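You operate a simulated robot arm through the tools that you are given. There is no shell and no other tool.

Carry out the task below with a simulated robot arm. There is one attempt and no reset: what you move stays moved.

JOB
Tighten and comb the flat braid, then wind it to the yellow line.
Fine: pull the handle first; stand the green comb back in its tray; push the handle back, swing the lever off, wind with the orange knob, swing the lever back; the blue comb and the other braids stay as they are.

Only the result counts: the job must be done as asked and must still hold three seconds after the hand-in. Knocking over, shifting, dropping, spilling or breaking anything else fails it.

ROBOT AND FRAMES
A 7-joint arm with a fingered hand, fixed in place. Base frame: the origin is at the foot of the arm, x ahead of it, y to its left, z up; the work surface is at about z = 0.818. Lengths are in m, angles in degrees, forces in N, time in s.
With the tool pointing down near the work surface it reaches from about 0.1 to 0.58 m from the base axis. Its first joint turns from -69.0 to 172.0 degrees. Payload 3.4 kg.
The TCP is the grasp point between the finger pads, 0.025 m short of the fingertips. In the tool frame z runs along the fingers and y along their closing line. Largest opening 0.088 m; the body of the gripper starts 0.029 m behind the TCP. The gripper is a hand of 5 fingers: y runs from the thumb to the fingers, the wrist lies at [-0.013, -0.097, -0.162] in the tool frame, and closing takes about 1.5 s.
Orientation is that of the tool frame in the base frame, as a unit quaternion [x, y, z, w]. With the fingers straight down and the wrist toward the robot, the tool's x, y and z point along [0, 1, 0], [1, 0, 0] and [0, 0, -1] of the base frame.

CONTROLS
- The arm moves only by the tool step_arm. Its argument "plan" is a list of rows, each a list of 3 entries, a list of its own where there are three numbers: the turn, a rotation vector about the tool's x, y, z in units of 120 degrees (1.0 is 120 degrees), then the shift along the tool's x, y, z in units of 400 mm (1.0 is 400 mm), then the finger opening in mm, from 0 to 88. In form: [[[wx, wy, wz], [tx, ty, tz], claw], ...]. A call has 1 to 20 rows; each row is the pose to reach, as a shift and turn from the pose commanded when the call began, along the tool's axes at that moment. A call with a number of a shift or a turn outside -1 to 1 is refused whole. A row lasts 0.2 s, in which the tool goes at most 0.05 m and 8.6 degrees; a call with a longer step from one row to the next is refused whole, and so is a gripper value outside its range. A pose out of reach is approached as far as the arm can. The call stops where the force on the tool passes 70 N (or 10 N more than at its start, if that is more) or the arm is blocked; 0.2 s more then pass. The fingers move at their own pace (about 0.153 m/s each) and stop on an object; they squeeze with about 26 N. The grip force told is the motor's: it shows also when the fingers shut on nothing. Time passes only in rows, and 0.2 s behind the last, so rows that repeat a pose let the fingers close. It gives the time, the measured TCP pose, the force on the tool (base axes), the opening and the grip force at its end, in the units of the frame above (readings bear some noise), with the torque about the TCP (base axes, N m) and any sound that the robot's microphone picked up.
- Cameras (640 x 400 px; columns grow to the right, rows downward): "scene" is fixed at [0.4004, 0.5019, 1.5296]; the picture's right is [-0.96, 0.27, 0.00], its down [0.24, 0.85, -0.46] and it looks along [-0.13, -0.45, -0.89] (base axes); focal length 214 px, centre (320, 200). "wrist" rides on the gripper at [0.059, -0.079, -0.105] in the tool frame; the picture's right is [-0.73, 0.32, -0.61], its down [-0.62, -0.68, 0.38] and it looks along [-0.29, 0.66, 0.70] (tool axes); focal length 234 px, centre (320, 200). There is no depth. A picture from a camera that has moved, and an enlarged one, comes with that camera's place and axes in the base frame and with its lens.
- camera(camera): a new picture of that camera. No time passes.
- slide_trunk(by): slides the trunk up (or, below 0, down) by that many m; the arm rides with it, the base frame stays. It gives what a move gives, with no picture.
- preshape(shape): the hand has 5 fingers and takes this shape, open, in about a second: jaw (thumb against the fingers, like two jaws); tri (thumb and two fingers); tip (a fingertip pinch); poke (one finger out to press); point (the index stretched); flat (the hand flat); cup (the hand cupped); fist (a fist). The gripper value then closes the fingers along that shape, each until it touches; the sizes above hold for jaw. It gives what a move gives, with no picture.
- zoom(camera, box): a new picture of the part [left, top, right, bottom] of that camera's present view, enlarged. No time passes.
- hand_in(): hands the job in; it is judged then, once.

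Nothing tells you positions but the pictures and the camera data. Unless the task says otherwise, let go and move clear before handing in.

The tools are called after "Request:" as name(argument=value, ...) on one line, values as JSON. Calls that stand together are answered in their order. step_arm: Moves the arm, as the interface text tells. Its arguments: {"type":"object","properties":{"plan":{"type":"array"}},"required":["plan"]} The other tools are called the same way: slide_trunk (by) slides the trunk up or down; preshape (shape) gives the hand a shape; camera (camera) takes a picture; zoom (camera, box) takes an enlarged picture of a part of a camera's view; hand_in () hands the job in.

At the start:

```text
t: 0.0
tool_pos: [0.5119, -0.1928, 1.1233]
tcp_rot: [0.707, 0.707, 0.0, 0.0]
force: [-0.5, 0.3, 0.1]
wrist_torque: [0.01, 0.0, 0.0]
opening: 0.0876
grasp_force: 0.1
shape: jaw
trunk travel left (down, up): [-0.875, 0.065]
```

scene: 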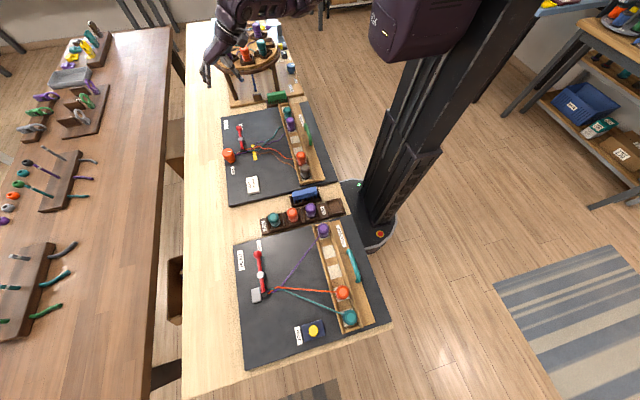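
wrist: 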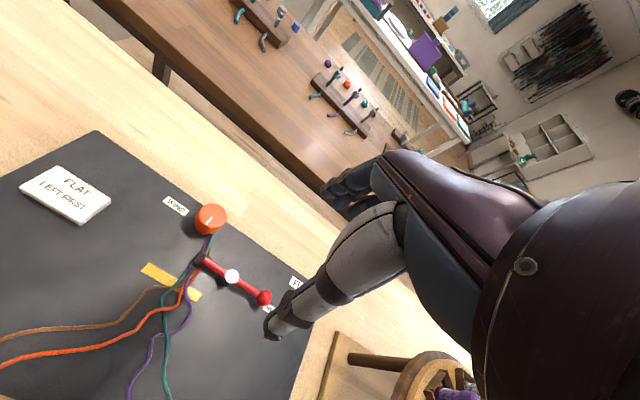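

I see two braid boards and a round stand; the board with the orange knob and "FLAT" card looks like the flat braid's board. I'll zoom in to read the labels and find the handle, lever, knob and combs.

Request:
zoom(camera="scene", box=[210, 85, 340, 210])

Request:
zoom(camera="scene", box=[220, 180, 400, 370])

Request:
zoom(camera="scene", box=[200, 10, 320, 110])

Request:
zoom(camera="wrist", box=[0, 120, 320, 400])

```text
3.20 times, centred on (275, 148) of scene
camera zoom: at [0.4004, 0.5019, 1.5296], right [-0.96, 0.27, 0.0], down [0.24, 0.85, -0.46], along [-0.13, -0.45, -0.89], focal length 686 px, centre (464, 368)
```

zoom: 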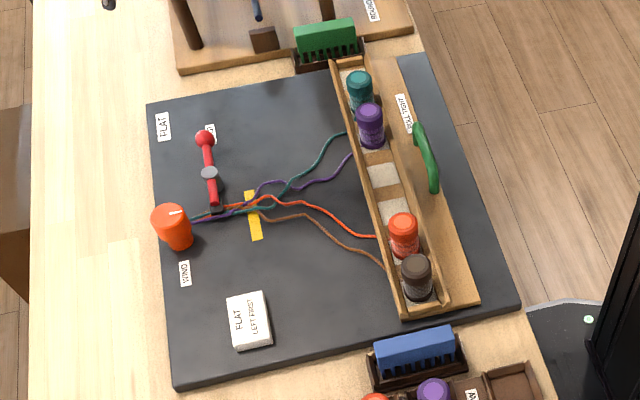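

```text
2.11 times, centred on (310, 275) of scene
camera zoom: at [0.4004, 0.5019, 1.5296], right [-0.96, 0.27, 0.0], down [0.24, 0.85, -0.46], along [-0.13, -0.45, -0.89], focal length 452 px, centre (341, 42)
```

zoom: 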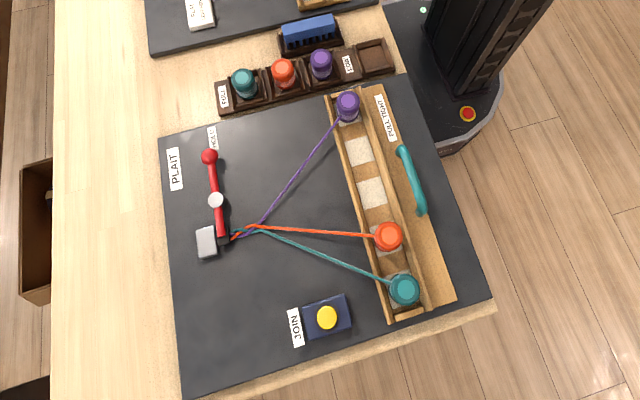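

```text
4.00 times, centred on (260, 60) of scene
camera zoom: at [0.4004, 0.5019, 1.5296], right [-0.96, 0.27, 0.0], down [0.24, 0.85, -0.46], along [-0.13, -0.45, -0.89], focal length 858 px, centre (560, 760)
```

zoom: 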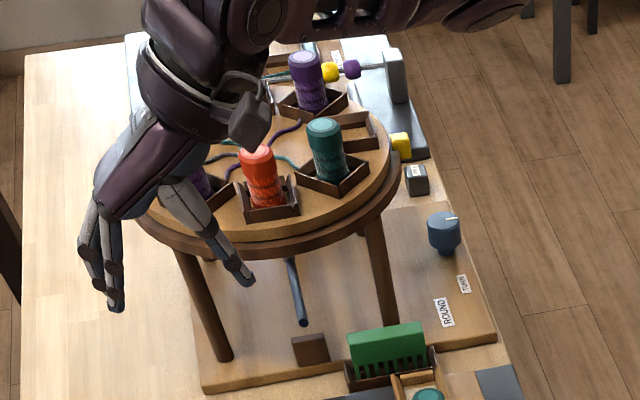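

```text
1.43 times, centred on (160, 260) of wrist
camera zoom: at [0.4331, -0.1342, 1.2269], right [0.32, -0.73, 0.61], down [-0.68, -0.62, -0.38], along [0.66, -0.29, -0.7], focal length 334 px, centre (549, 114)
```

zoom: 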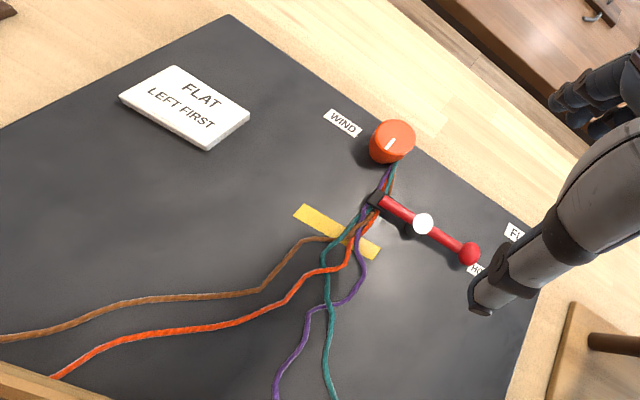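

The flat braid's board is the one at about x 0.3–0.65, y −0.05 to −0.35: orange WIND knob at about (0.60, −0.13), red HOLD lever, yellow line, and a green handle on the bobbin rail. The green comb stands in a tray beside the round stand. I'll move the hand back for a clearer look.

Request:
step_arm(plan=[[[0, 0, 0], [0.058, -0.0875, 0.029], 88], [[0, 0, 0], [0.117, -0.175, 0.058], 88], [[0, 0, 0], [0.175, -0.2625, 0.0875], 88], [[0, 0, 0], [0.233, -0.35, 0.117], 88], [[0, 0, 0], [0.29, -0.4375, 0.146], 88], [[0, 0, 0], [0.35, -0.525, 0.175], 88], [[0, 0, 0], [0.35, -0.525, 0.175], 88]])

Request:
camera(camera="wrist")

Request:
camera(camera="scene")

```text
t: 1.6
tool_pos: [0.3375, -0.039, 1.0634]
tcp_rot: [0.707, 0.707, -0.001, -0.002]
force: [-0.3, -0.6, -0.6]
wrist_torque: [-0.01, 0.0, 0.02]
opening: 0.0875
grasp_force: 0.1
shape: jaw
out of reach, approached as far as the arm can: row 5, 6, 7
trunk travel left (down, up): [-0.875, 0.065]
```

```text
taken
camera wrist: at [0.2584, 0.02, 1.1688], right [0.33, -0.73, 0.61], down [-0.68, -0.62, -0.38], along [0.65, -0.29, -0.7], focal length 234 px, centre (320, 200)
```

wrist: 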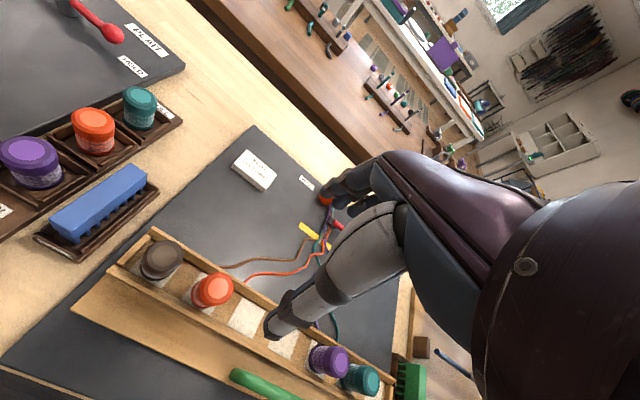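

```text
taken
```

scene: 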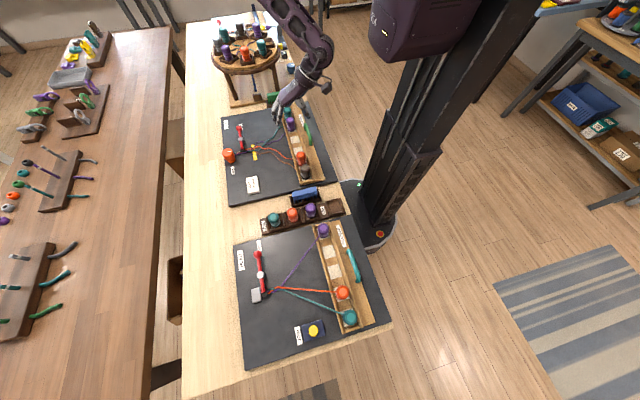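

The hand is now over the rail side. I'll enlarge both views to fix the handle, comb, lever and knob positions.

Request:
zoom(camera="scene", box=[215, 115, 275, 175])

Request:
zoom(camera="scene", box=[240, 80, 340, 190])

Request:
zoom(camera="wrist", box=[200, 280, 440, 400])

Request:
zoom(camera="wrist", box=[200, 130, 360, 300])

```text
6.67 times, centred on (245, 145) of scene
camera zoom: at [0.4004, 0.5019, 1.5296], right [-0.96, 0.27, 0.0], down [0.24, 0.85, -0.46], along [-0.13, -0.45, -0.89], focal length 1430 px, centre (820, 567)
```

zoom: 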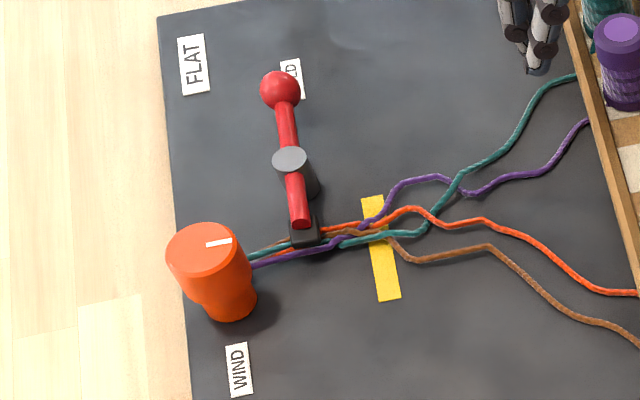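

```text
3.64 times, centred on (290, 135) of scene
camera zoom: at [0.4004, 0.5019, 1.5296], right [-0.96, 0.27, 0.0], down [0.24, 0.85, -0.46], along [-0.13, -0.45, -0.89], focal length 780 px, centre (429, 436)
```

zoom: 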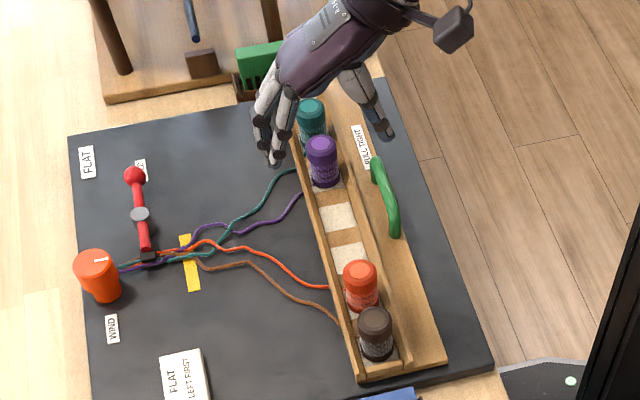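

```text
2.67 times, centred on (320, 340) of wrist
camera zoom: at [0.2584, 0.02, 1.1688], right [0.33, -0.73, 0.61], down [-0.68, -0.62, -0.38], along [0.65, -0.29, -0.7], focal length 624 px, centre (320, -173)
```

zoom: 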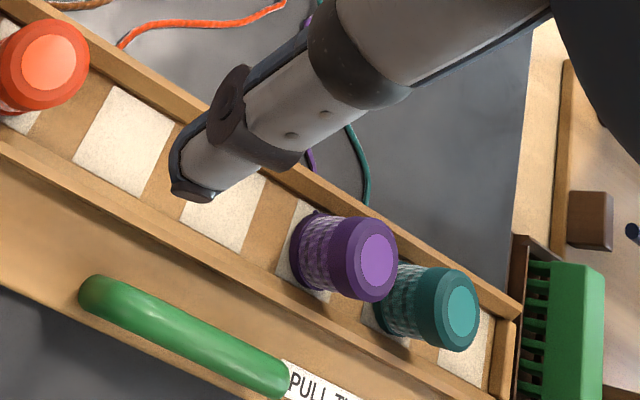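

```text
2.35 times, centred on (280, 215) of wrist
camera zoom: at [0.2584, 0.02, 1.1688], right [0.33, -0.73, 0.61], down [-0.68, -0.62, -0.38], along [0.65, -0.29, -0.7], focal length 551 px, centre (414, 165)
```

zoom: 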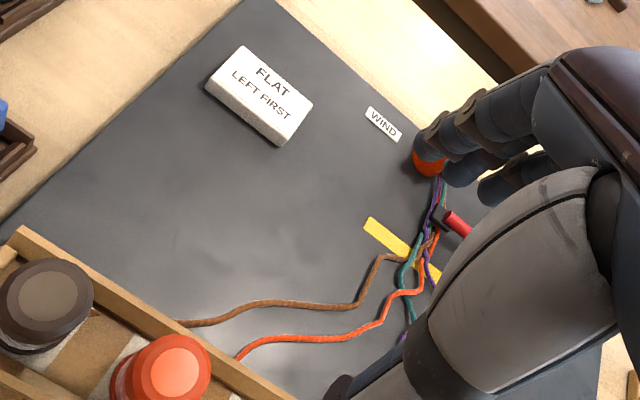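

The handle is a green bar along y at about (0.27, −0.14), the knob is at about (0.60, −0.13), the lever's pivot is at about (0.55, −0.21), and the green comb stands at about (0.355, −0.41) with its length along x. I'll go above the handle first.

Request:
step_arm(plan=[[[0, 0, 0], [-0.05, 0, 0.07], 45], [[0, 0, 0], [-0.11, 0, 0.14], 45], [[0, 0, 0], [-0.17, 0, 0.2], 45], [[0, 0, 0], [-0.225, 0, 0.25], 45], [[0, 0, 0], [-0.225, 0, 0.25], 45], [[0, 0, 0], [-0.225, 0, 0.25], 45]])

Request:
camera(camera="wrist")

Request:
camera(camera="scene")

```text
t: 3.0
tool_pos: [0.3376, -0.1298, 0.9649]
tcp_rot: [0.707, 0.707, 0.0, 0.0]
force: [0.0, -0.2, -0.5]
wrist_torque: [0.02, 0.01, 0.0]
opening: 0.0451
grasp_force: 0.1
shape: jaw
out of reach, approached as far as the arm can: row 1, 2
trunk travel left (down, up): [-0.875, 0.065]
```

```text
taken
camera wrist: at [0.2585, -0.0701, 1.0685], right [0.32, -0.73, 0.61], down [-0.68, -0.62, -0.38], along [0.66, -0.29, -0.7], focal length 234 px, centre (320, 200)
```

wrist: 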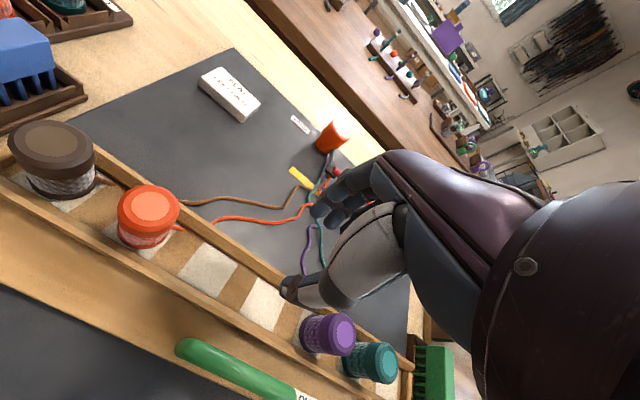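

```text
taken
```

scene: 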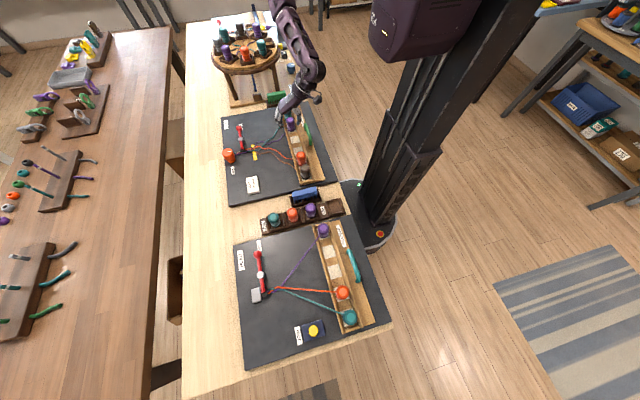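

The hand is just in front of the handle. I'll enlarge this view to triangulate the handle.

Request:
zoom(camera="wrist", box=[160, 280, 400, 400])

Request:
zoom(camera="scene", box=[280, 100, 340, 160])

```text
2.67 times, centred on (280, 340) of wrist
camera zoom: at [0.2585, -0.0701, 1.0685], right [0.32, -0.73, 0.61], down [-0.68, -0.62, -0.38], along [0.66, -0.29, -0.7], focal length 624 px, centre (427, -173)
```

zoom: 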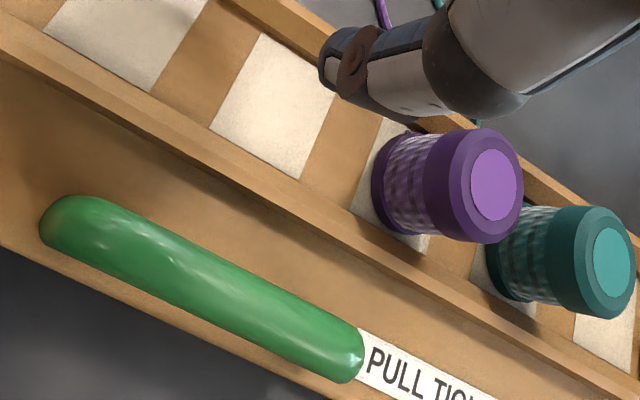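

```text
6.67 times, centred on (310, 130) of scene
camera zoom: at [0.4004, 0.5019, 1.5296], right [-0.96, 0.27, 0.0], down [0.24, 0.85, -0.46], along [-0.13, -0.45, -0.89], focal length 1430 px, centre (387, 667)
```

zoom: 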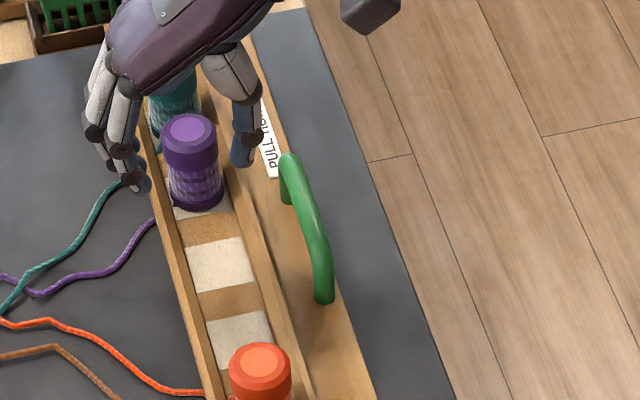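

The handle's bar runs from about y −0.115 to −0.215 at x 0.265, z 0.85. I'll move above it with the fingers slightly open, then look.

Request:
step_arm(plan=[[[0, 0, 0], [-0.03, -0.09, 0.044], 45], [[0, 0, 0], [-0.063, -0.1815, 0.0873], 45], [[0, 0, 0], [-0.063, -0.1815, 0.0873], 45]])

Request:
camera(camera="wrist")

Request:
zoom(camera="scene", box=[260, 80, 340, 180])

```text
t: 3.8
tool_pos: [0.2664, -0.1534, 0.9282]
tcp_rot: [0.706, 0.708, -0.001, 0.001]
force: [0.3, 0.5, -0.6]
wrist_torque: [0.01, 0.02, 0.02]
opening: 0.0456
grasp_force: 0.0
shape: jaw
trunk travel left (down, up): [-0.875, 0.065]
```

```text
taken
camera wrist: at [0.1877, -0.0943, 1.0332], right [0.32, -0.72, 0.61], down [-0.68, -0.62, -0.38], along [0.66, -0.29, -0.7], focal length 234 px, centre (320, 200)
```

wrist: 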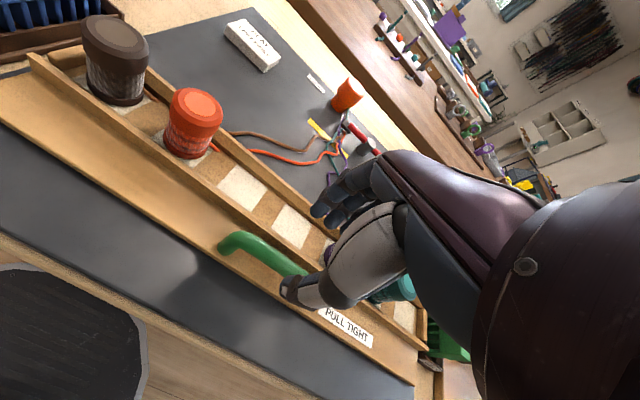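

```text
4.00 times, centred on (300, 130) of scene
camera zoom: at [0.4004, 0.5019, 1.5296], right [-0.96, 0.27, 0.0], down [0.24, 0.85, -0.46], along [-0.13, -0.45, -0.89], focal length 858 px, centre (400, 480)
```

zoom: 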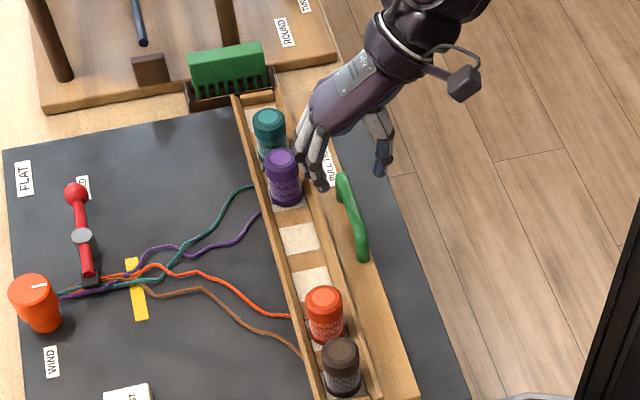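

The fingers straddle the handle in x. I'll lower onto it.

Request:
step_arm(plan=[[[0, 0, 0], [0, -0.003, 0.06], 45], [[0, 0, 0], [0, -0.003, 0.12], 45], [[0, 0, 0], [0, -0.003, 0.16], 45], [[0, 0, 0], [0, -0.003, 0.16], 45]])

Request:
camera(camera="wrist")

Request:
zoom(camera="scene", box=[260, 80, 340, 180])

```text
t: 4.8
tool_pos: [0.2627, -0.1532, 0.8642]
tcp_rot: [0.706, 0.708, 0.0, 0.001]
force: [-1.5, -0.7, 4.5]
wrist_torque: [-0.02, -0.11, 0.01]
opening: 0.0443
grasp_force: 0.1
shape: jaw
trunk travel left (down, up): [-0.875, 0.065]
```

```text
taken
camera wrist: at [0.1842, -0.0949, 0.9696], right [0.32, -0.73, 0.61], down [-0.68, -0.62, -0.38], along [0.66, -0.29, -0.7], focal length 234 px, centre (320, 200)
```

wrist: 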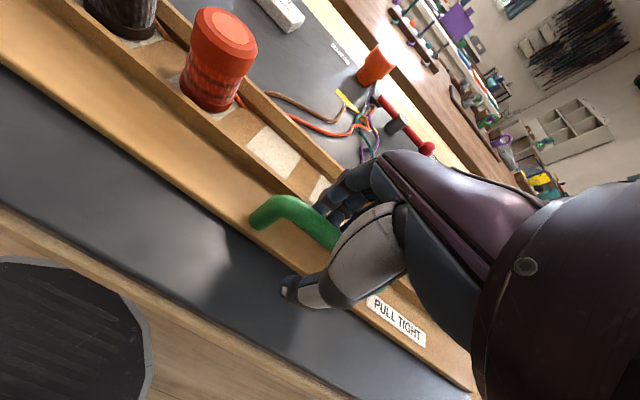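

```text
4.00 times, centred on (300, 130) of scene
camera zoom: at [0.4004, 0.5019, 1.5296], right [-0.96, 0.27, 0.0], down [0.24, 0.85, -0.46], along [-0.13, -0.45, -0.89], focal length 858 px, centre (400, 480)
```

zoom: 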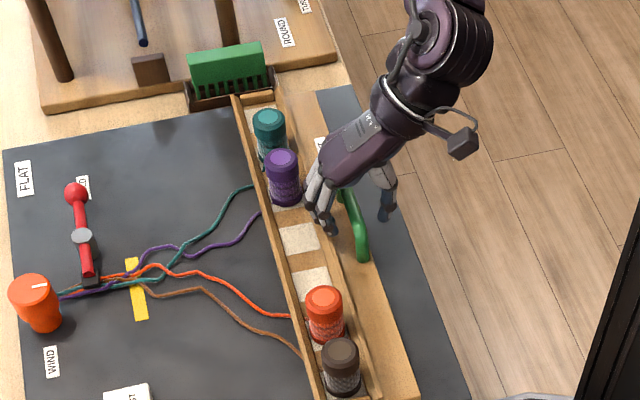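

The fingers are around the bar, and the far fingertips lightly touch the rail wall. I'll lift 4 mm and close on the handle.

Request:
step_arm(plan=[[[0, 0, 0], [0, 0.003, -0.012], 40], [[0, 0, 0], [0, 0.003, -0.012], 20], [[0, 0, 0], [0, 0.003, -0.01], 0], [[0, 0, 0], [0, 0.003, -0.01], 0], [[0, 0, 0], [0, 0.003, -0.01], 0], [[0, 0, 0], [0, 0.003, -0.01], 0], [[0, 0, 0], [0, 0.003, -0.01], 0], [[0, 0, 0], [0, 0.003, -0.01], 0]])

Request:
camera(camera="wrist")

Request:
zoom(camera="scene", box=[260, 80, 340, 180])

```text
t: 6.6
tool_pos: [0.2643, -0.1536, 0.8687]
tcp_rot: [0.707, 0.707, -0.001, -0.001]
force: [-2.0, 0.6, -18.9]
wrist_torque: [0.01, 0.0, 0.12]
opening: 0.001
grasp_force: 26.5
shape: jaw
trunk travel left (down, up): [-0.875, 0.065]
```

```text
taken
camera wrist: at [0.186, -0.0955, 0.973], right [0.32, -0.73, 0.61], down [-0.68, -0.62, -0.38], along [0.66, -0.29, -0.7], focal length 234 px, centre (320, 200)
```

wrist: 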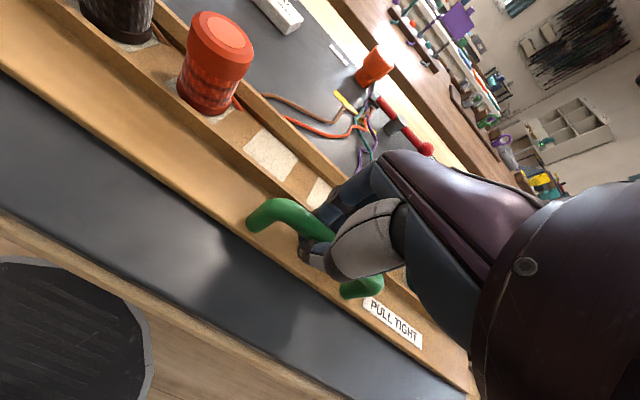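

```text
4.00 times, centred on (300, 130) of scene
camera zoom: at [0.4004, 0.5019, 1.5296], right [-0.96, 0.27, 0.0], down [0.24, 0.85, -0.46], along [-0.13, -0.45, -0.89], focal length 858 px, centre (400, 480)
```

zoom: 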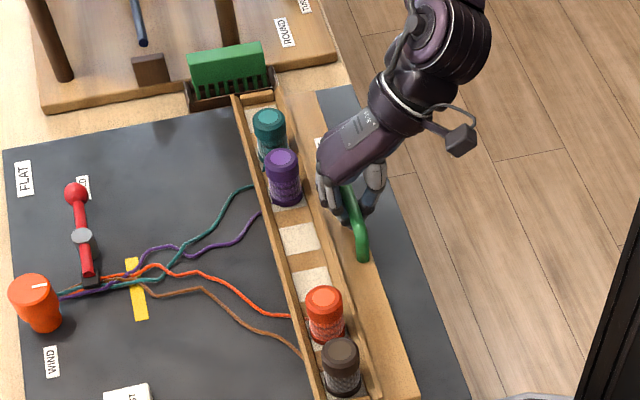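

The fingers have closed round the bar, which is now captive. I'll ease down 3 mm and pull toward the robot.

Request:
step_arm(plan=[[[0, 0, 0], [0, -0.0125, 0.007], 0], [[0, 0, 0], [0, -0.0375, 0.007], 0], [[0, 0, 0], [0, -0.0625, 0.007], 0], [[0, 0, 0], [0, -0.0875, 0.007], 0], [[0, 0, 0], [0, -0.1, 0.007], 0], [[0, 0, 0], [0, -0.1, 0.007], 0]])

Request:
camera(camera="wrist")

Request:
zoom(camera="scene", box=[215, 80, 345, 180])

```text
t: 8.0
tool_pos: [0.2241, -0.1546, 0.8662]
tcp_rot: [0.707, 0.707, 0.001, 0.0]
force: [-0.2, -2.8, -0.7]
wrist_torque: [-0.03, 0.04, 0.1]
opening: 0.0022
grasp_force: 26.1
shape: jaw
trunk travel left (down, up): [-0.875, 0.065]
```

```text
taken
camera wrist: at [0.1453, -0.0949, 0.9704], right [0.32, -0.73, 0.61], down [-0.68, -0.62, -0.38], along [0.66, -0.29, -0.7], focal length 234 px, centre (320, 200)
```

wrist: 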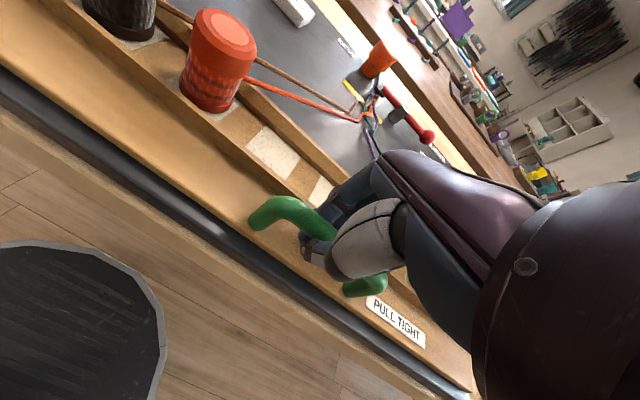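

```text
4.00 times, centred on (280, 130) of scene
camera zoom: at [0.4004, 0.5019, 1.5296], right [-0.96, 0.27, 0.0], down [0.24, 0.85, -0.46], along [-0.13, -0.45, -0.89], focal length 858 px, centre (480, 480)
```

zoom: 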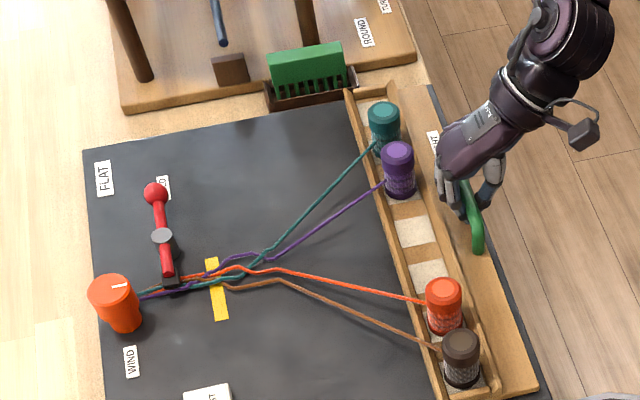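

The rail slid 40 mm with little force and the threads are nearly straight. I'll pull on until it resists.

Request:
step_arm(plan=[[[0, 0, 0], [0, -0.0125, 0], 0], [[0, 0, 0], [0, -0.025, 0], 0], [[0, 0, 0], [0, -0.0375, 0], 0], [[0, 0, 0], [0, -0.05, 0], 0], [[0, 0, 0], [0, -0.05, 0], 0]])

Request:
zoom(camera="scene", box=[215, 80, 345, 180])

```text
t: 9.2
tool_pos: [0.2121, -0.154, 0.8663]
tcp_rot: [0.707, 0.707, 0.0, 0.0]
force: [30.4, -1.4, -1.8]
wrist_torque: [0.03, -0.22, 0.15]
opening: 0.0021
grasp_force: 26.2
shape: jaw
trunk travel left (down, up): [-0.875, 0.065]
```

```text
4.00 times, centred on (280, 130) of scene
camera zoom: at [0.4004, 0.5019, 1.5296], right [-0.96, 0.27, 0.0], down [0.24, 0.85, -0.46], along [-0.13, -0.45, -0.89], focal length 858 px, centre (480, 480)
```

zoom: 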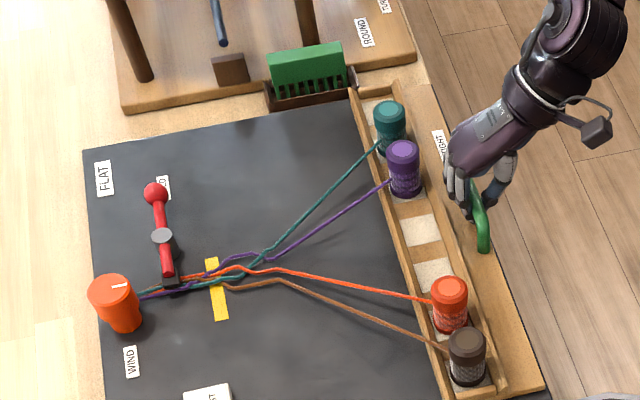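

It resists at x ≈ 0.212 with 30 N. I'll pull slightly more to see whether that is the stop, then ease off and look.

Request:
step_arm(plan=[[[0, 0, 0], [0, -0.01, 0], 0], [[0, 0, 0], [0, -0.015, 0], 0], [[0, 0, 0], [0, -0.015, 0], 0]])

Request:
zoom(camera="scene", box=[215, 80, 345, 180])

```text
t: 10.0
tool_pos: [0.2097, -0.1547, 0.8653]
tcp_rot: [0.708, 0.707, 0.0, 0.002]
force: [40.0, 1.3, -7.4]
wrist_torque: [0.08, -0.18, 0.15]
opening: 0.0023
grasp_force: 26.4
shape: jaw
trunk travel left (down, up): [-0.875, 0.065]
```

```text
4.00 times, centred on (280, 130) of scene
camera zoom: at [0.4004, 0.5019, 1.5296], right [-0.96, 0.27, 0.0], down [0.24, 0.85, -0.46], along [-0.13, -0.45, -0.89], focal length 858 px, centre (480, 480)
```

zoom: 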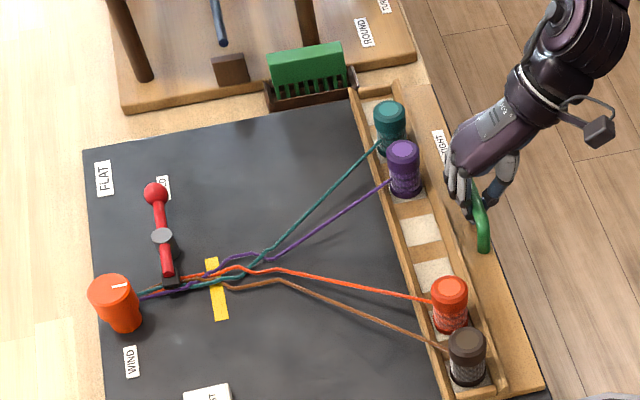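

The rail is at its stop. I'll ease off, open the fingers and lift clear.

Request:
step_arm(plan=[[[0, 0, 0], [0, 0.015, 0], 0], [[0, 0, 0], [0, 0.03, 0], 0], [[0, 0, 0], [0, 0.03, 0], 15], [[0, 0, 0], [0, 0.03, 0], 30], [[0, 0, 0], [0, 0.03, 0], 40], [[0, 0, 0], [0, 0.03, 0], 40], [[0, 0, 0], [0, 0.03, 0], 40], [[0, 0, 0], [0, 0.03, -0.05], 40], [[0, 0, 0], [0, 0.03, -0.15], 40], [[0, 0, 0], [0, 0.03, -0.25], 40], [[0, 0, 0], [0, 0.03, -0.25], 40]])

Request:
camera(camera="wrist")

Request:
zoom(camera="scene", box=[215, 80, 345, 180])

```text
t: 12.4
tool_pos: [0.2104, -0.1548, 0.9661]
tcp_rot: [0.706, 0.708, 0.0, 0.0]
force: [-0.4, -0.3, -0.7]
wrist_torque: [-0.04, 0.02, -0.03]
opening: 0.0399
grasp_force: 0.0
shape: jaw
trunk travel left (down, up): [-0.875, 0.065]
```

```text
taken
camera wrist: at [0.1311, -0.095, 1.0712], right [0.32, -0.73, 0.61], down [-0.68, -0.62, -0.38], along [0.66, -0.29, -0.7], focal length 234 px, centre (320, 200)
```

wrist: 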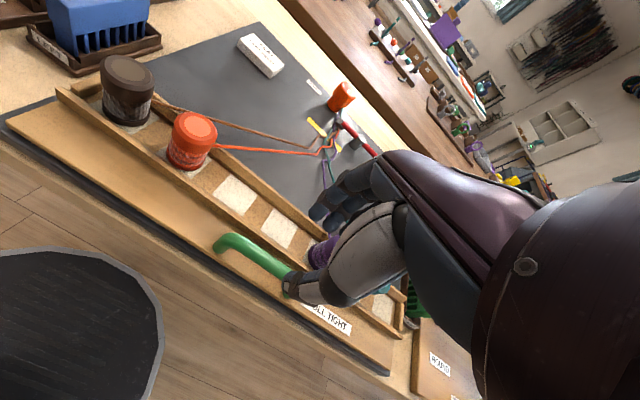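

```text
4.00 times, centred on (280, 130) of scene
camera zoom: at [0.4004, 0.5019, 1.5296], right [-0.96, 0.27, 0.0], down [0.24, 0.85, -0.46], along [-0.13, -0.45, -0.89], focal length 858 px, centre (480, 480)
```

zoom: 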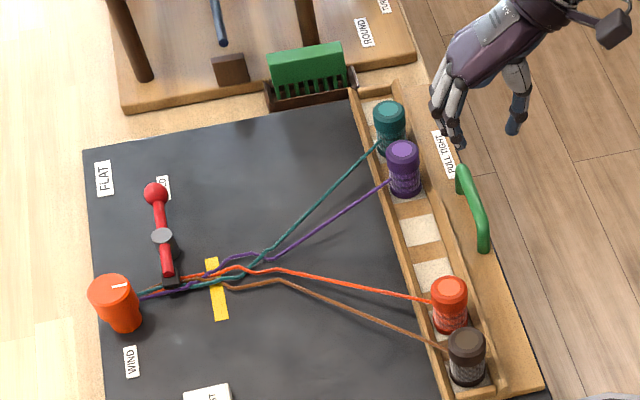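

The handle stays pulled. Next the green comb; I'll enlarge it in the scene view.

Request:
zoom(camera="scene", box=[265, 82, 310, 112])

Request:
zoom(camera="scene", box=[230, 130, 290, 170])

Request:
zoom(camera="wrist", box=[0, 0, 200, 130])

```text
13.33 times, centred on (288, 97) of scene
camera zoom: at [0.4004, 0.5019, 1.5296], right [-0.96, 0.27, 0.0], down [0.24, 0.85, -0.46], along [-0.13, -0.45, -0.89], focal length 2860 px, centre (753, 1573)
```

zoom: 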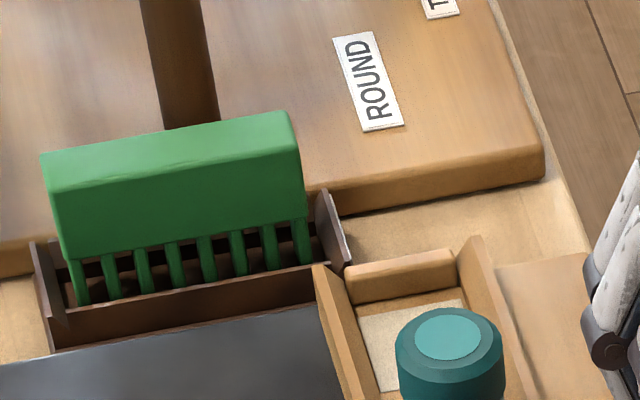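

```text
10.00 times, centred on (260, 150) of scene
camera zoom: at [0.4004, 0.5019, 1.5296], right [-0.96, 0.27, 0.0], down [0.24, 0.85, -0.46], along [-0.13, -0.45, -0.89], focal length 2145 px, centre (920, 700)
```

zoom: 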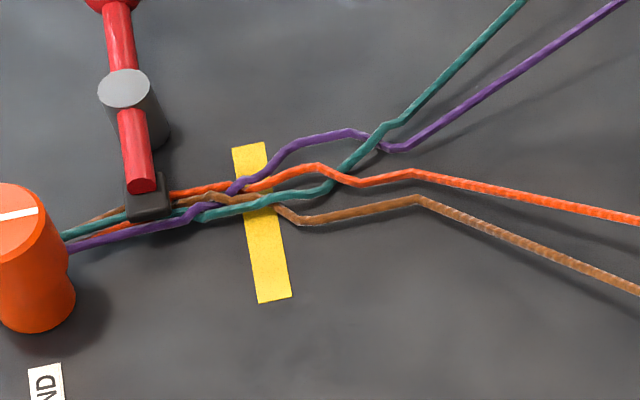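

```text
3.08 times, centred on (100, 65) of wrist
camera zoom: at [0.1311, -0.095, 1.0712], right [0.32, -0.73, 0.61], down [-0.68, -0.62, -0.38], along [0.66, -0.29, -0.7], focal length 720 px, centre (997, 615)
```

zoom: 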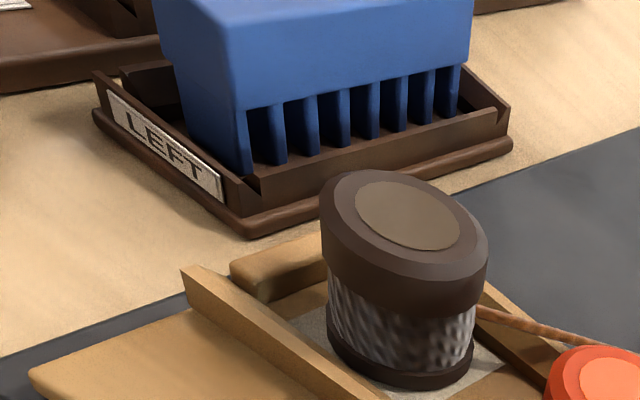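

The comb is about 87 × 20 mm, centre (0.352, −0.421), top z 0.87, standing on its teeth and aligned with x. I'll move above it and yaw the hand so that it closes along y.

Request:
step_arm(plan=[[[0, 0, 0.0682], [-0.0605, 0.0322, -0.003], 40], [[0, 0, 0.1364], [-0.121, 0.0644, -0.006], 40], [[0, 0, 0.2045], [-0.1815, 0.0965, -0.01], 40], [[0, 0, 0.2727], [-0.242, 0.1287, -0.013], 40], [[0, 0, 0.3409], [-0.3025, 0.1609, -0.016], 40], [[0, 0, 0.4091], [-0.363, 0.1931, -0.019], 40], [[0, 0, 0.4773], [-0.4235, 0.2253, -0.022], 40], [[0, 0, 0.5455], [-0.484, 0.2575, -0.025], 40], [[0, 0, 0.6136], [-0.5445, 0.2896, -0.029], 40], [[0, 0, 0.6818], [-0.605, 0.3218, -0.032], 40], [[0, 0, 0.75], [-0.6655, 0.354, -0.035], 40], [[0, 0, 0.75], [-0.6655, 0.354, -0.035], 40]])

Request:
camera(camera="wrist")

Request:
zoom(camera="scene", box=[245, 55, 325, 115])

```text
t: 15.0
tool_pos: [0.3507, -0.4199, 0.9815]
tcp_rot: [1.0, -0.001, 0.001, 0.0]
force: [0.1, -0.7, -0.2]
wrist_torque: [-0.03, -0.03, -0.01]
opening: 0.0394
grasp_force: 0.0
shape: jaw
trunk travel left (down, up): [-0.875, 0.065]
```

```text
taken
camera wrist: at [0.4099, -0.3408, 1.0852], right [-0.73, -0.32, 0.61], down [-0.62, 0.68, -0.38], along [-0.29, -0.66, -0.7], focal length 234 px, centre (320, 200)
```

wrist: 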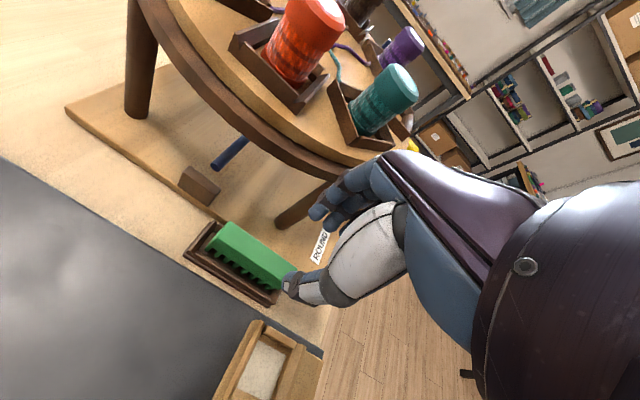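

```text
6.67 times, centred on (285, 85) of scene
camera zoom: at [0.4004, 0.5019, 1.5296], right [-0.96, 0.27, 0.0], down [0.24, 0.85, -0.46], along [-0.13, -0.45, -0.89], focal length 1430 px, centre (553, 967)
```

zoom: 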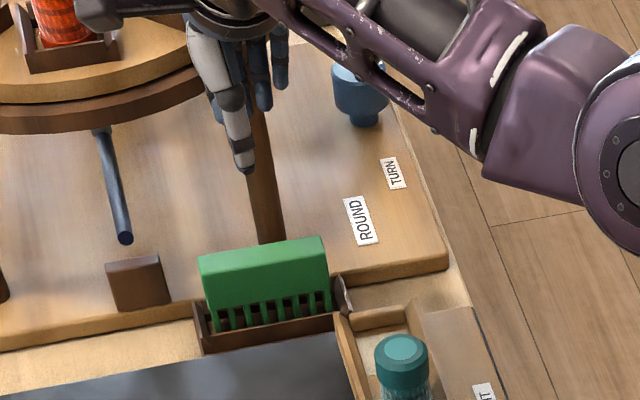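

I'll enlarge the wrist view of the comb to check alignment before descending.

Request:
zoom(camera="wrist", box=[160, 190, 360, 330])

```text
2.86 times, centred on (260, 260) of wrist
camera zoom: at [0.4099, -0.3408, 1.0852], right [-0.73, -0.32, 0.61], down [-0.62, 0.68, -0.38], along [-0.29, -0.66, -0.7], focal length 669 px, centre (491, 29)
```

zoom: 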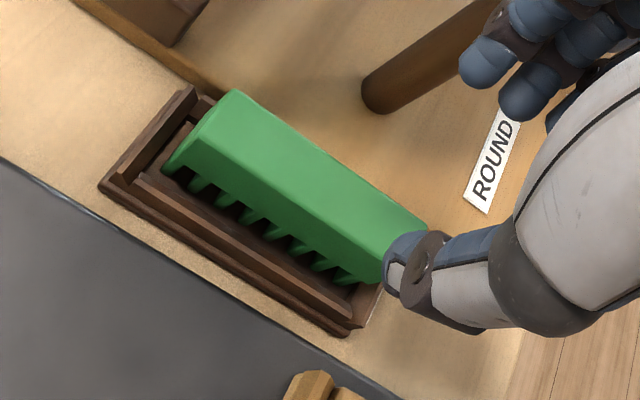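

Wrist triangulation puts the comb's centre at about (0.354, −0.438), and the scene camera reads about 1 cm off out there. I'll shift and lower partway.

Request:
step_arm(plan=[[[0, 0, 0], [0.009, 0.045, 0.05], 42], [[0, 0, 0], [0.009, 0.045, 0.14], 42], [[0, 0, 0], [0.009, 0.045, 0.14], 42]])

Request:
camera(camera="wrist")

Request:
zoom(camera="scene", box=[255, 70, 315, 115])

Request:
zoom(camera="wrist", box=[200, 200, 400, 330])

```text
t: 15.8
tool_pos: [0.3525, -0.4367, 0.9229]
tcp_rot: [1.0, 0.0, 0.0, -0.001]
force: [-7.8, 7.1, -2.6]
wrist_torque: [-0.1, -0.2, -0.19]
opening: 0.0401
grasp_force: 0.0
shape: jaw
trunk travel left (down, up): [-0.875, 0.065]
```

```text
taken
camera wrist: at [0.4124, -0.3571, 1.0286], right [-0.73, -0.32, 0.61], down [-0.62, 0.68, -0.38], along [-0.29, -0.66, -0.7], focal length 234 px, centre (320, 200)
```

wrist: 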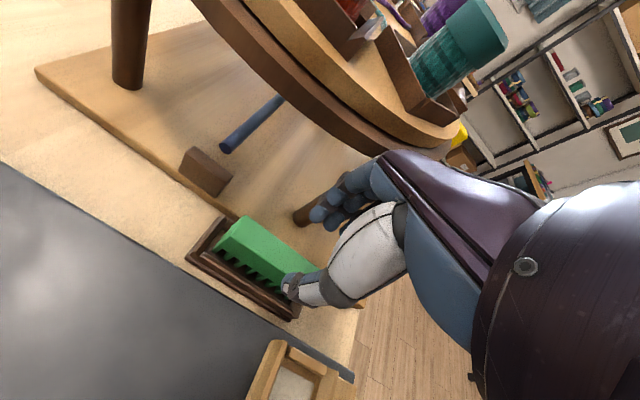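

```text
8.89 times, centred on (285, 92) of scene
camera zoom: at [0.4004, 0.5019, 1.5296], right [-0.96, 0.27, 0.0], down [0.24, 0.85, -0.46], along [-0.13, -0.45, -0.89], focal length 1906 px, centre (631, 1156)
```

zoom: 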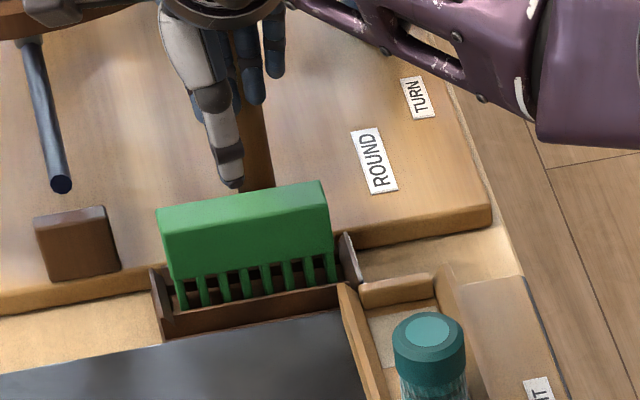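

```text
3.08 times, centred on (300, 265) of wrist
camera zoom: at [0.4124, -0.3571, 1.0286], right [-0.73, -0.32, 0.61], down [-0.62, 0.68, -0.38], along [-0.29, -0.66, -0.7], focal length 720 px, centre (382, 0)
```

zoom: 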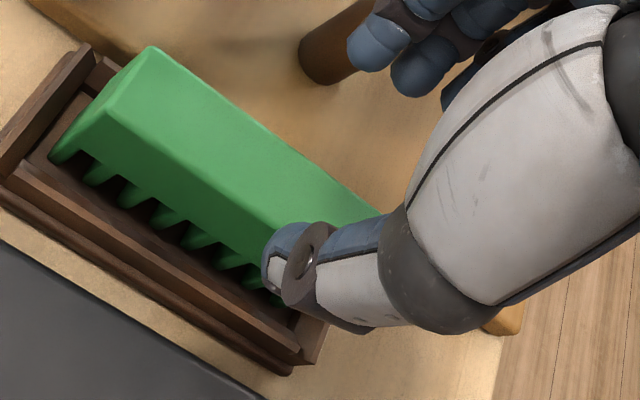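

The force reading (−7.8, +7.1 N) suggests the backs of the fingers touch the round stand's rim or leg. I'll back off toward +y and check that the stand hasn't shifted.

Request:
step_arm(plan=[[[0, 0, 0], [-0.015, -0.03, 0], 42], [[0, 0, 0], [-0.02, -0.06, -0.02], 42], [[0, 0, 0], [-0.02, -0.06, -0.12], 42], [[0, 0, 0], [-0.02, -0.06, -0.14], 42]])

Request:
camera(camera="scene")

Request:
camera(camera="wrist")

Request:
zoom(camera="scene", box=[205, 15, 325, 115])

```text
t: 16.8
tool_pos: [0.3475, -0.4138, 0.9796]
tcp_rot: [1.0, 0.0, 0.0, -0.001]
force: [0.3, 0.5, -0.3]
wrist_torque: [-0.01, 0.0, -0.01]
opening: 0.0416
grasp_force: 0.1
shape: jaw
trunk travel left (down, up): [-0.875, 0.065]
```

```text
taken
```

scene: 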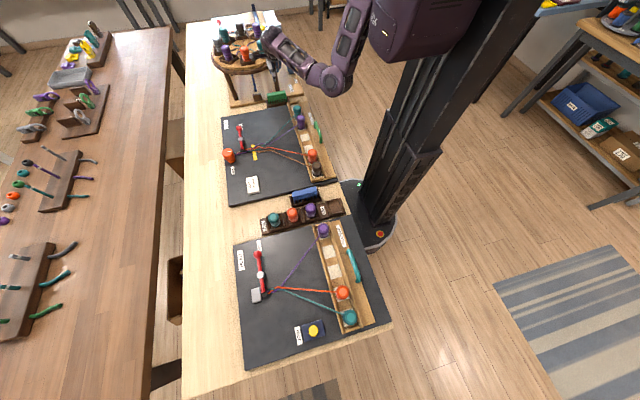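

```text
taken
camera wrist: at [0.4066, -0.3344, 1.0847], right [-0.73, -0.32, 0.61], down [-0.62, 0.68, -0.38], along [-0.29, -0.66, -0.7], focal length 234 px, centre (320, 200)
```

wrist: 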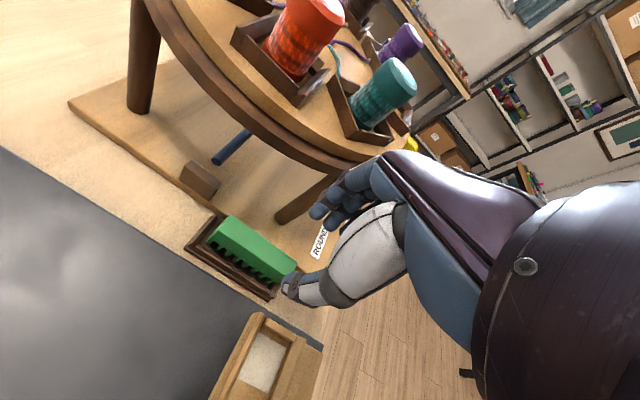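

```text
4.00 times, centred on (265, 65) of scene
camera zoom: at [0.4004, 0.5019, 1.5296], right [-0.96, 0.27, 0.0], down [0.24, 0.85, -0.46], along [-0.13, -0.45, -0.89], focal length 858 px, centre (540, 740)
```

zoom: 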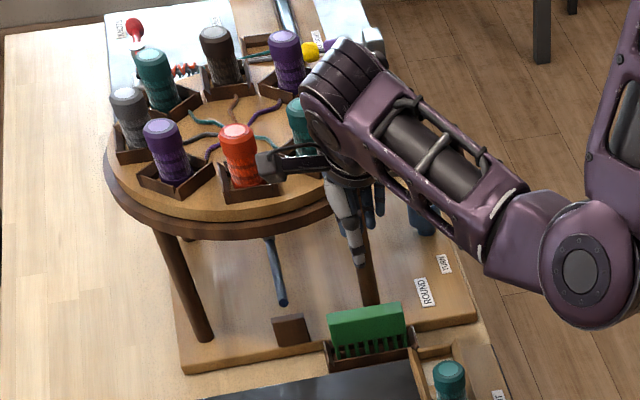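

The stand looks unmoved, and the contact was with the plate's rim. Gripping the comb nearer its robot-side end, at x ≈ 0.335, should clear the rim. I'll re-measure the comb first.

Request:
zoom(camera="wrist", box=[170, 200, 330, 310])

Request:
zoom(camera="scene", box=[265, 82, 310, 112])

```text
3.64 times, centred on (250, 255) of wrist
camera zoom: at [0.4066, -0.3344, 1.0847], right [-0.73, -0.32, 0.61], down [-0.62, 0.68, -0.38], along [-0.29, -0.66, -0.7], focal length 852 px, centre (574, 0)
```

zoom: 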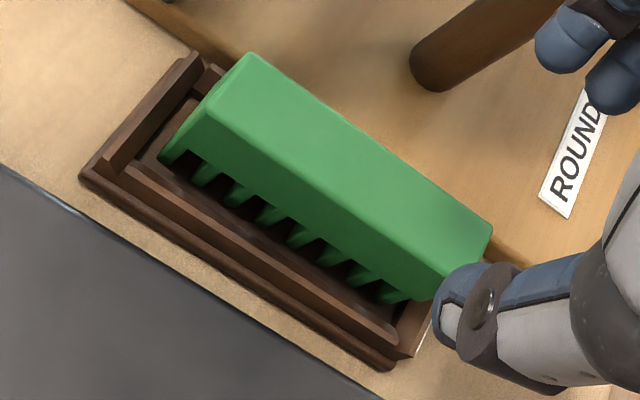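

```text
13.33 times, centred on (288, 97) of scene
camera zoom: at [0.4004, 0.5019, 1.5296], right [-0.96, 0.27, 0.0], down [0.24, 0.85, -0.46], along [-0.13, -0.45, -0.89], focal length 2860 px, centre (753, 1573)
```

zoom: 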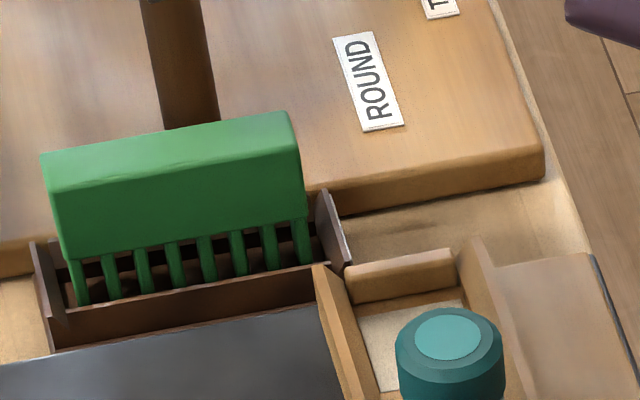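

The stand and comb are unmoved; the comb's centre is (0.352, −0.439). I'll lower at a clear y first, then shift over the comb at x ≈ 0.335.

Request:
step_arm(plan=[[[0, 0, 0], [-0.031, 0, 0.06], 35], [[0, 0, 0], [-0.031, 0, 0.13], 35], [[0, 0, 0], [-0.031, 0, 0.18], 35], [[0, 0, 0], [-0.031, 0.03, 0.18], 35], [[0, 0, 0], [-0.031, 0.06, 0.18], 35], [[0, 0, 0], [-0.031, 0.06, 0.18], 35]])

Request:
camera(camera="wrist")

Request:
zoom(camera="scene", box=[265, 72, 320, 112])

```text
t: 18.2
tool_pos: [0.3341, -0.4379, 0.9072]
tcp_rot: [1.0, 0.001, 0.0, 0.0]
force: [0.1, -0.3, 0.1]
wrist_torque: [0.02, 0.0, 0.04]
opening: 0.0355
grasp_force: 0.1
shape: jaw
trunk travel left (down, up): [-0.875, 0.065]
```

```text
taken
camera wrist: at [0.3939, -0.3586, 1.0126], right [-0.73, -0.32, 0.61], down [-0.62, 0.68, -0.38], along [-0.29, -0.66, -0.7], focal length 234 px, centre (320, 200)
```

wrist: 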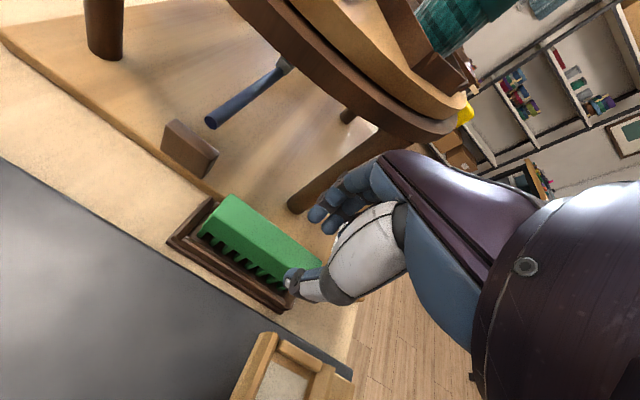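

```text
10.00 times, centred on (292, 92) of scene
camera zoom: at [0.4004, 0.5019, 1.5296], right [-0.96, 0.27, 0.0], down [0.24, 0.85, -0.46], along [-0.13, -0.45, -0.89], focal length 2145 px, centre (595, 1280)
```

zoom: 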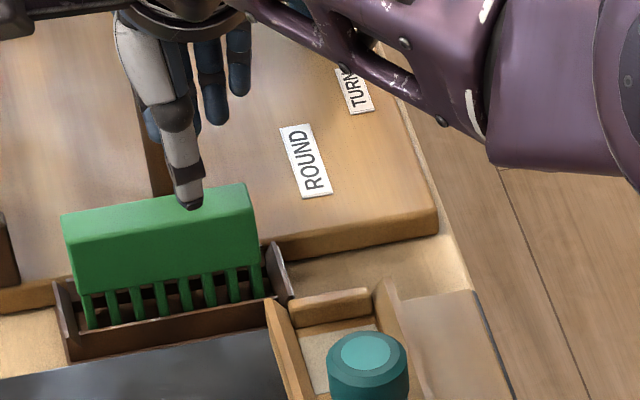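

No contact now. I'll lower over the comb.

Request:
step_arm(plan=[[[0, 0, 0], [0, 0, 0.03], 35], [[0, 0, 0], [0, 0, 0.06], 35], [[0, 0, 0], [0, 0, 0.078], 35], [[0, 0, 0], [0, 0, 0.078], 35]])

Request:
zoom(camera="wrist", box=[170, 170, 370, 330])

Request:
zoom(camera="scene", box=[265, 72, 320, 112])

```text
t: 19.2
tool_pos: [0.3354, -0.4379, 0.8759]
tcp_rot: [1.0, 0.0, 0.001, -0.001]
force: [0.1, -0.3, 0.2]
wrist_torque: [0.02, 0.0, -0.01]
opening: 0.0357
grasp_force: 0.1
shape: jaw
trunk travel left (down, up): [-0.875, 0.065]
```

```text
2.50 times, centred on (270, 250) of wrist
camera zoom: at [0.394, -0.3586, 0.9812], right [-0.73, -0.32, 0.61], down [-0.62, 0.68, -0.38], along [-0.29, -0.66, -0.7], focal length 585 px, centre (445, 75)
```

zoom: 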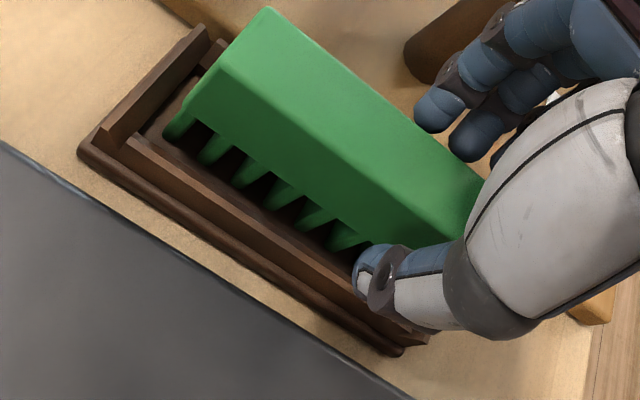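

```text
10.00 times, centred on (292, 92) of scene
camera zoom: at [0.4004, 0.5019, 1.5296], right [-0.96, 0.27, 0.0], down [0.24, 0.85, -0.46], along [-0.13, -0.45, -0.89], focal length 2145 px, centre (595, 1280)
```

zoom: 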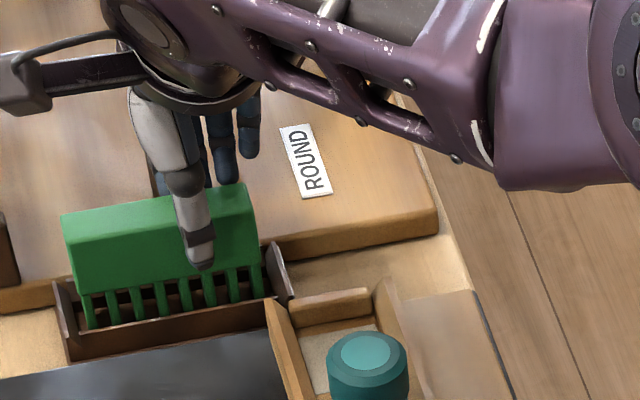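

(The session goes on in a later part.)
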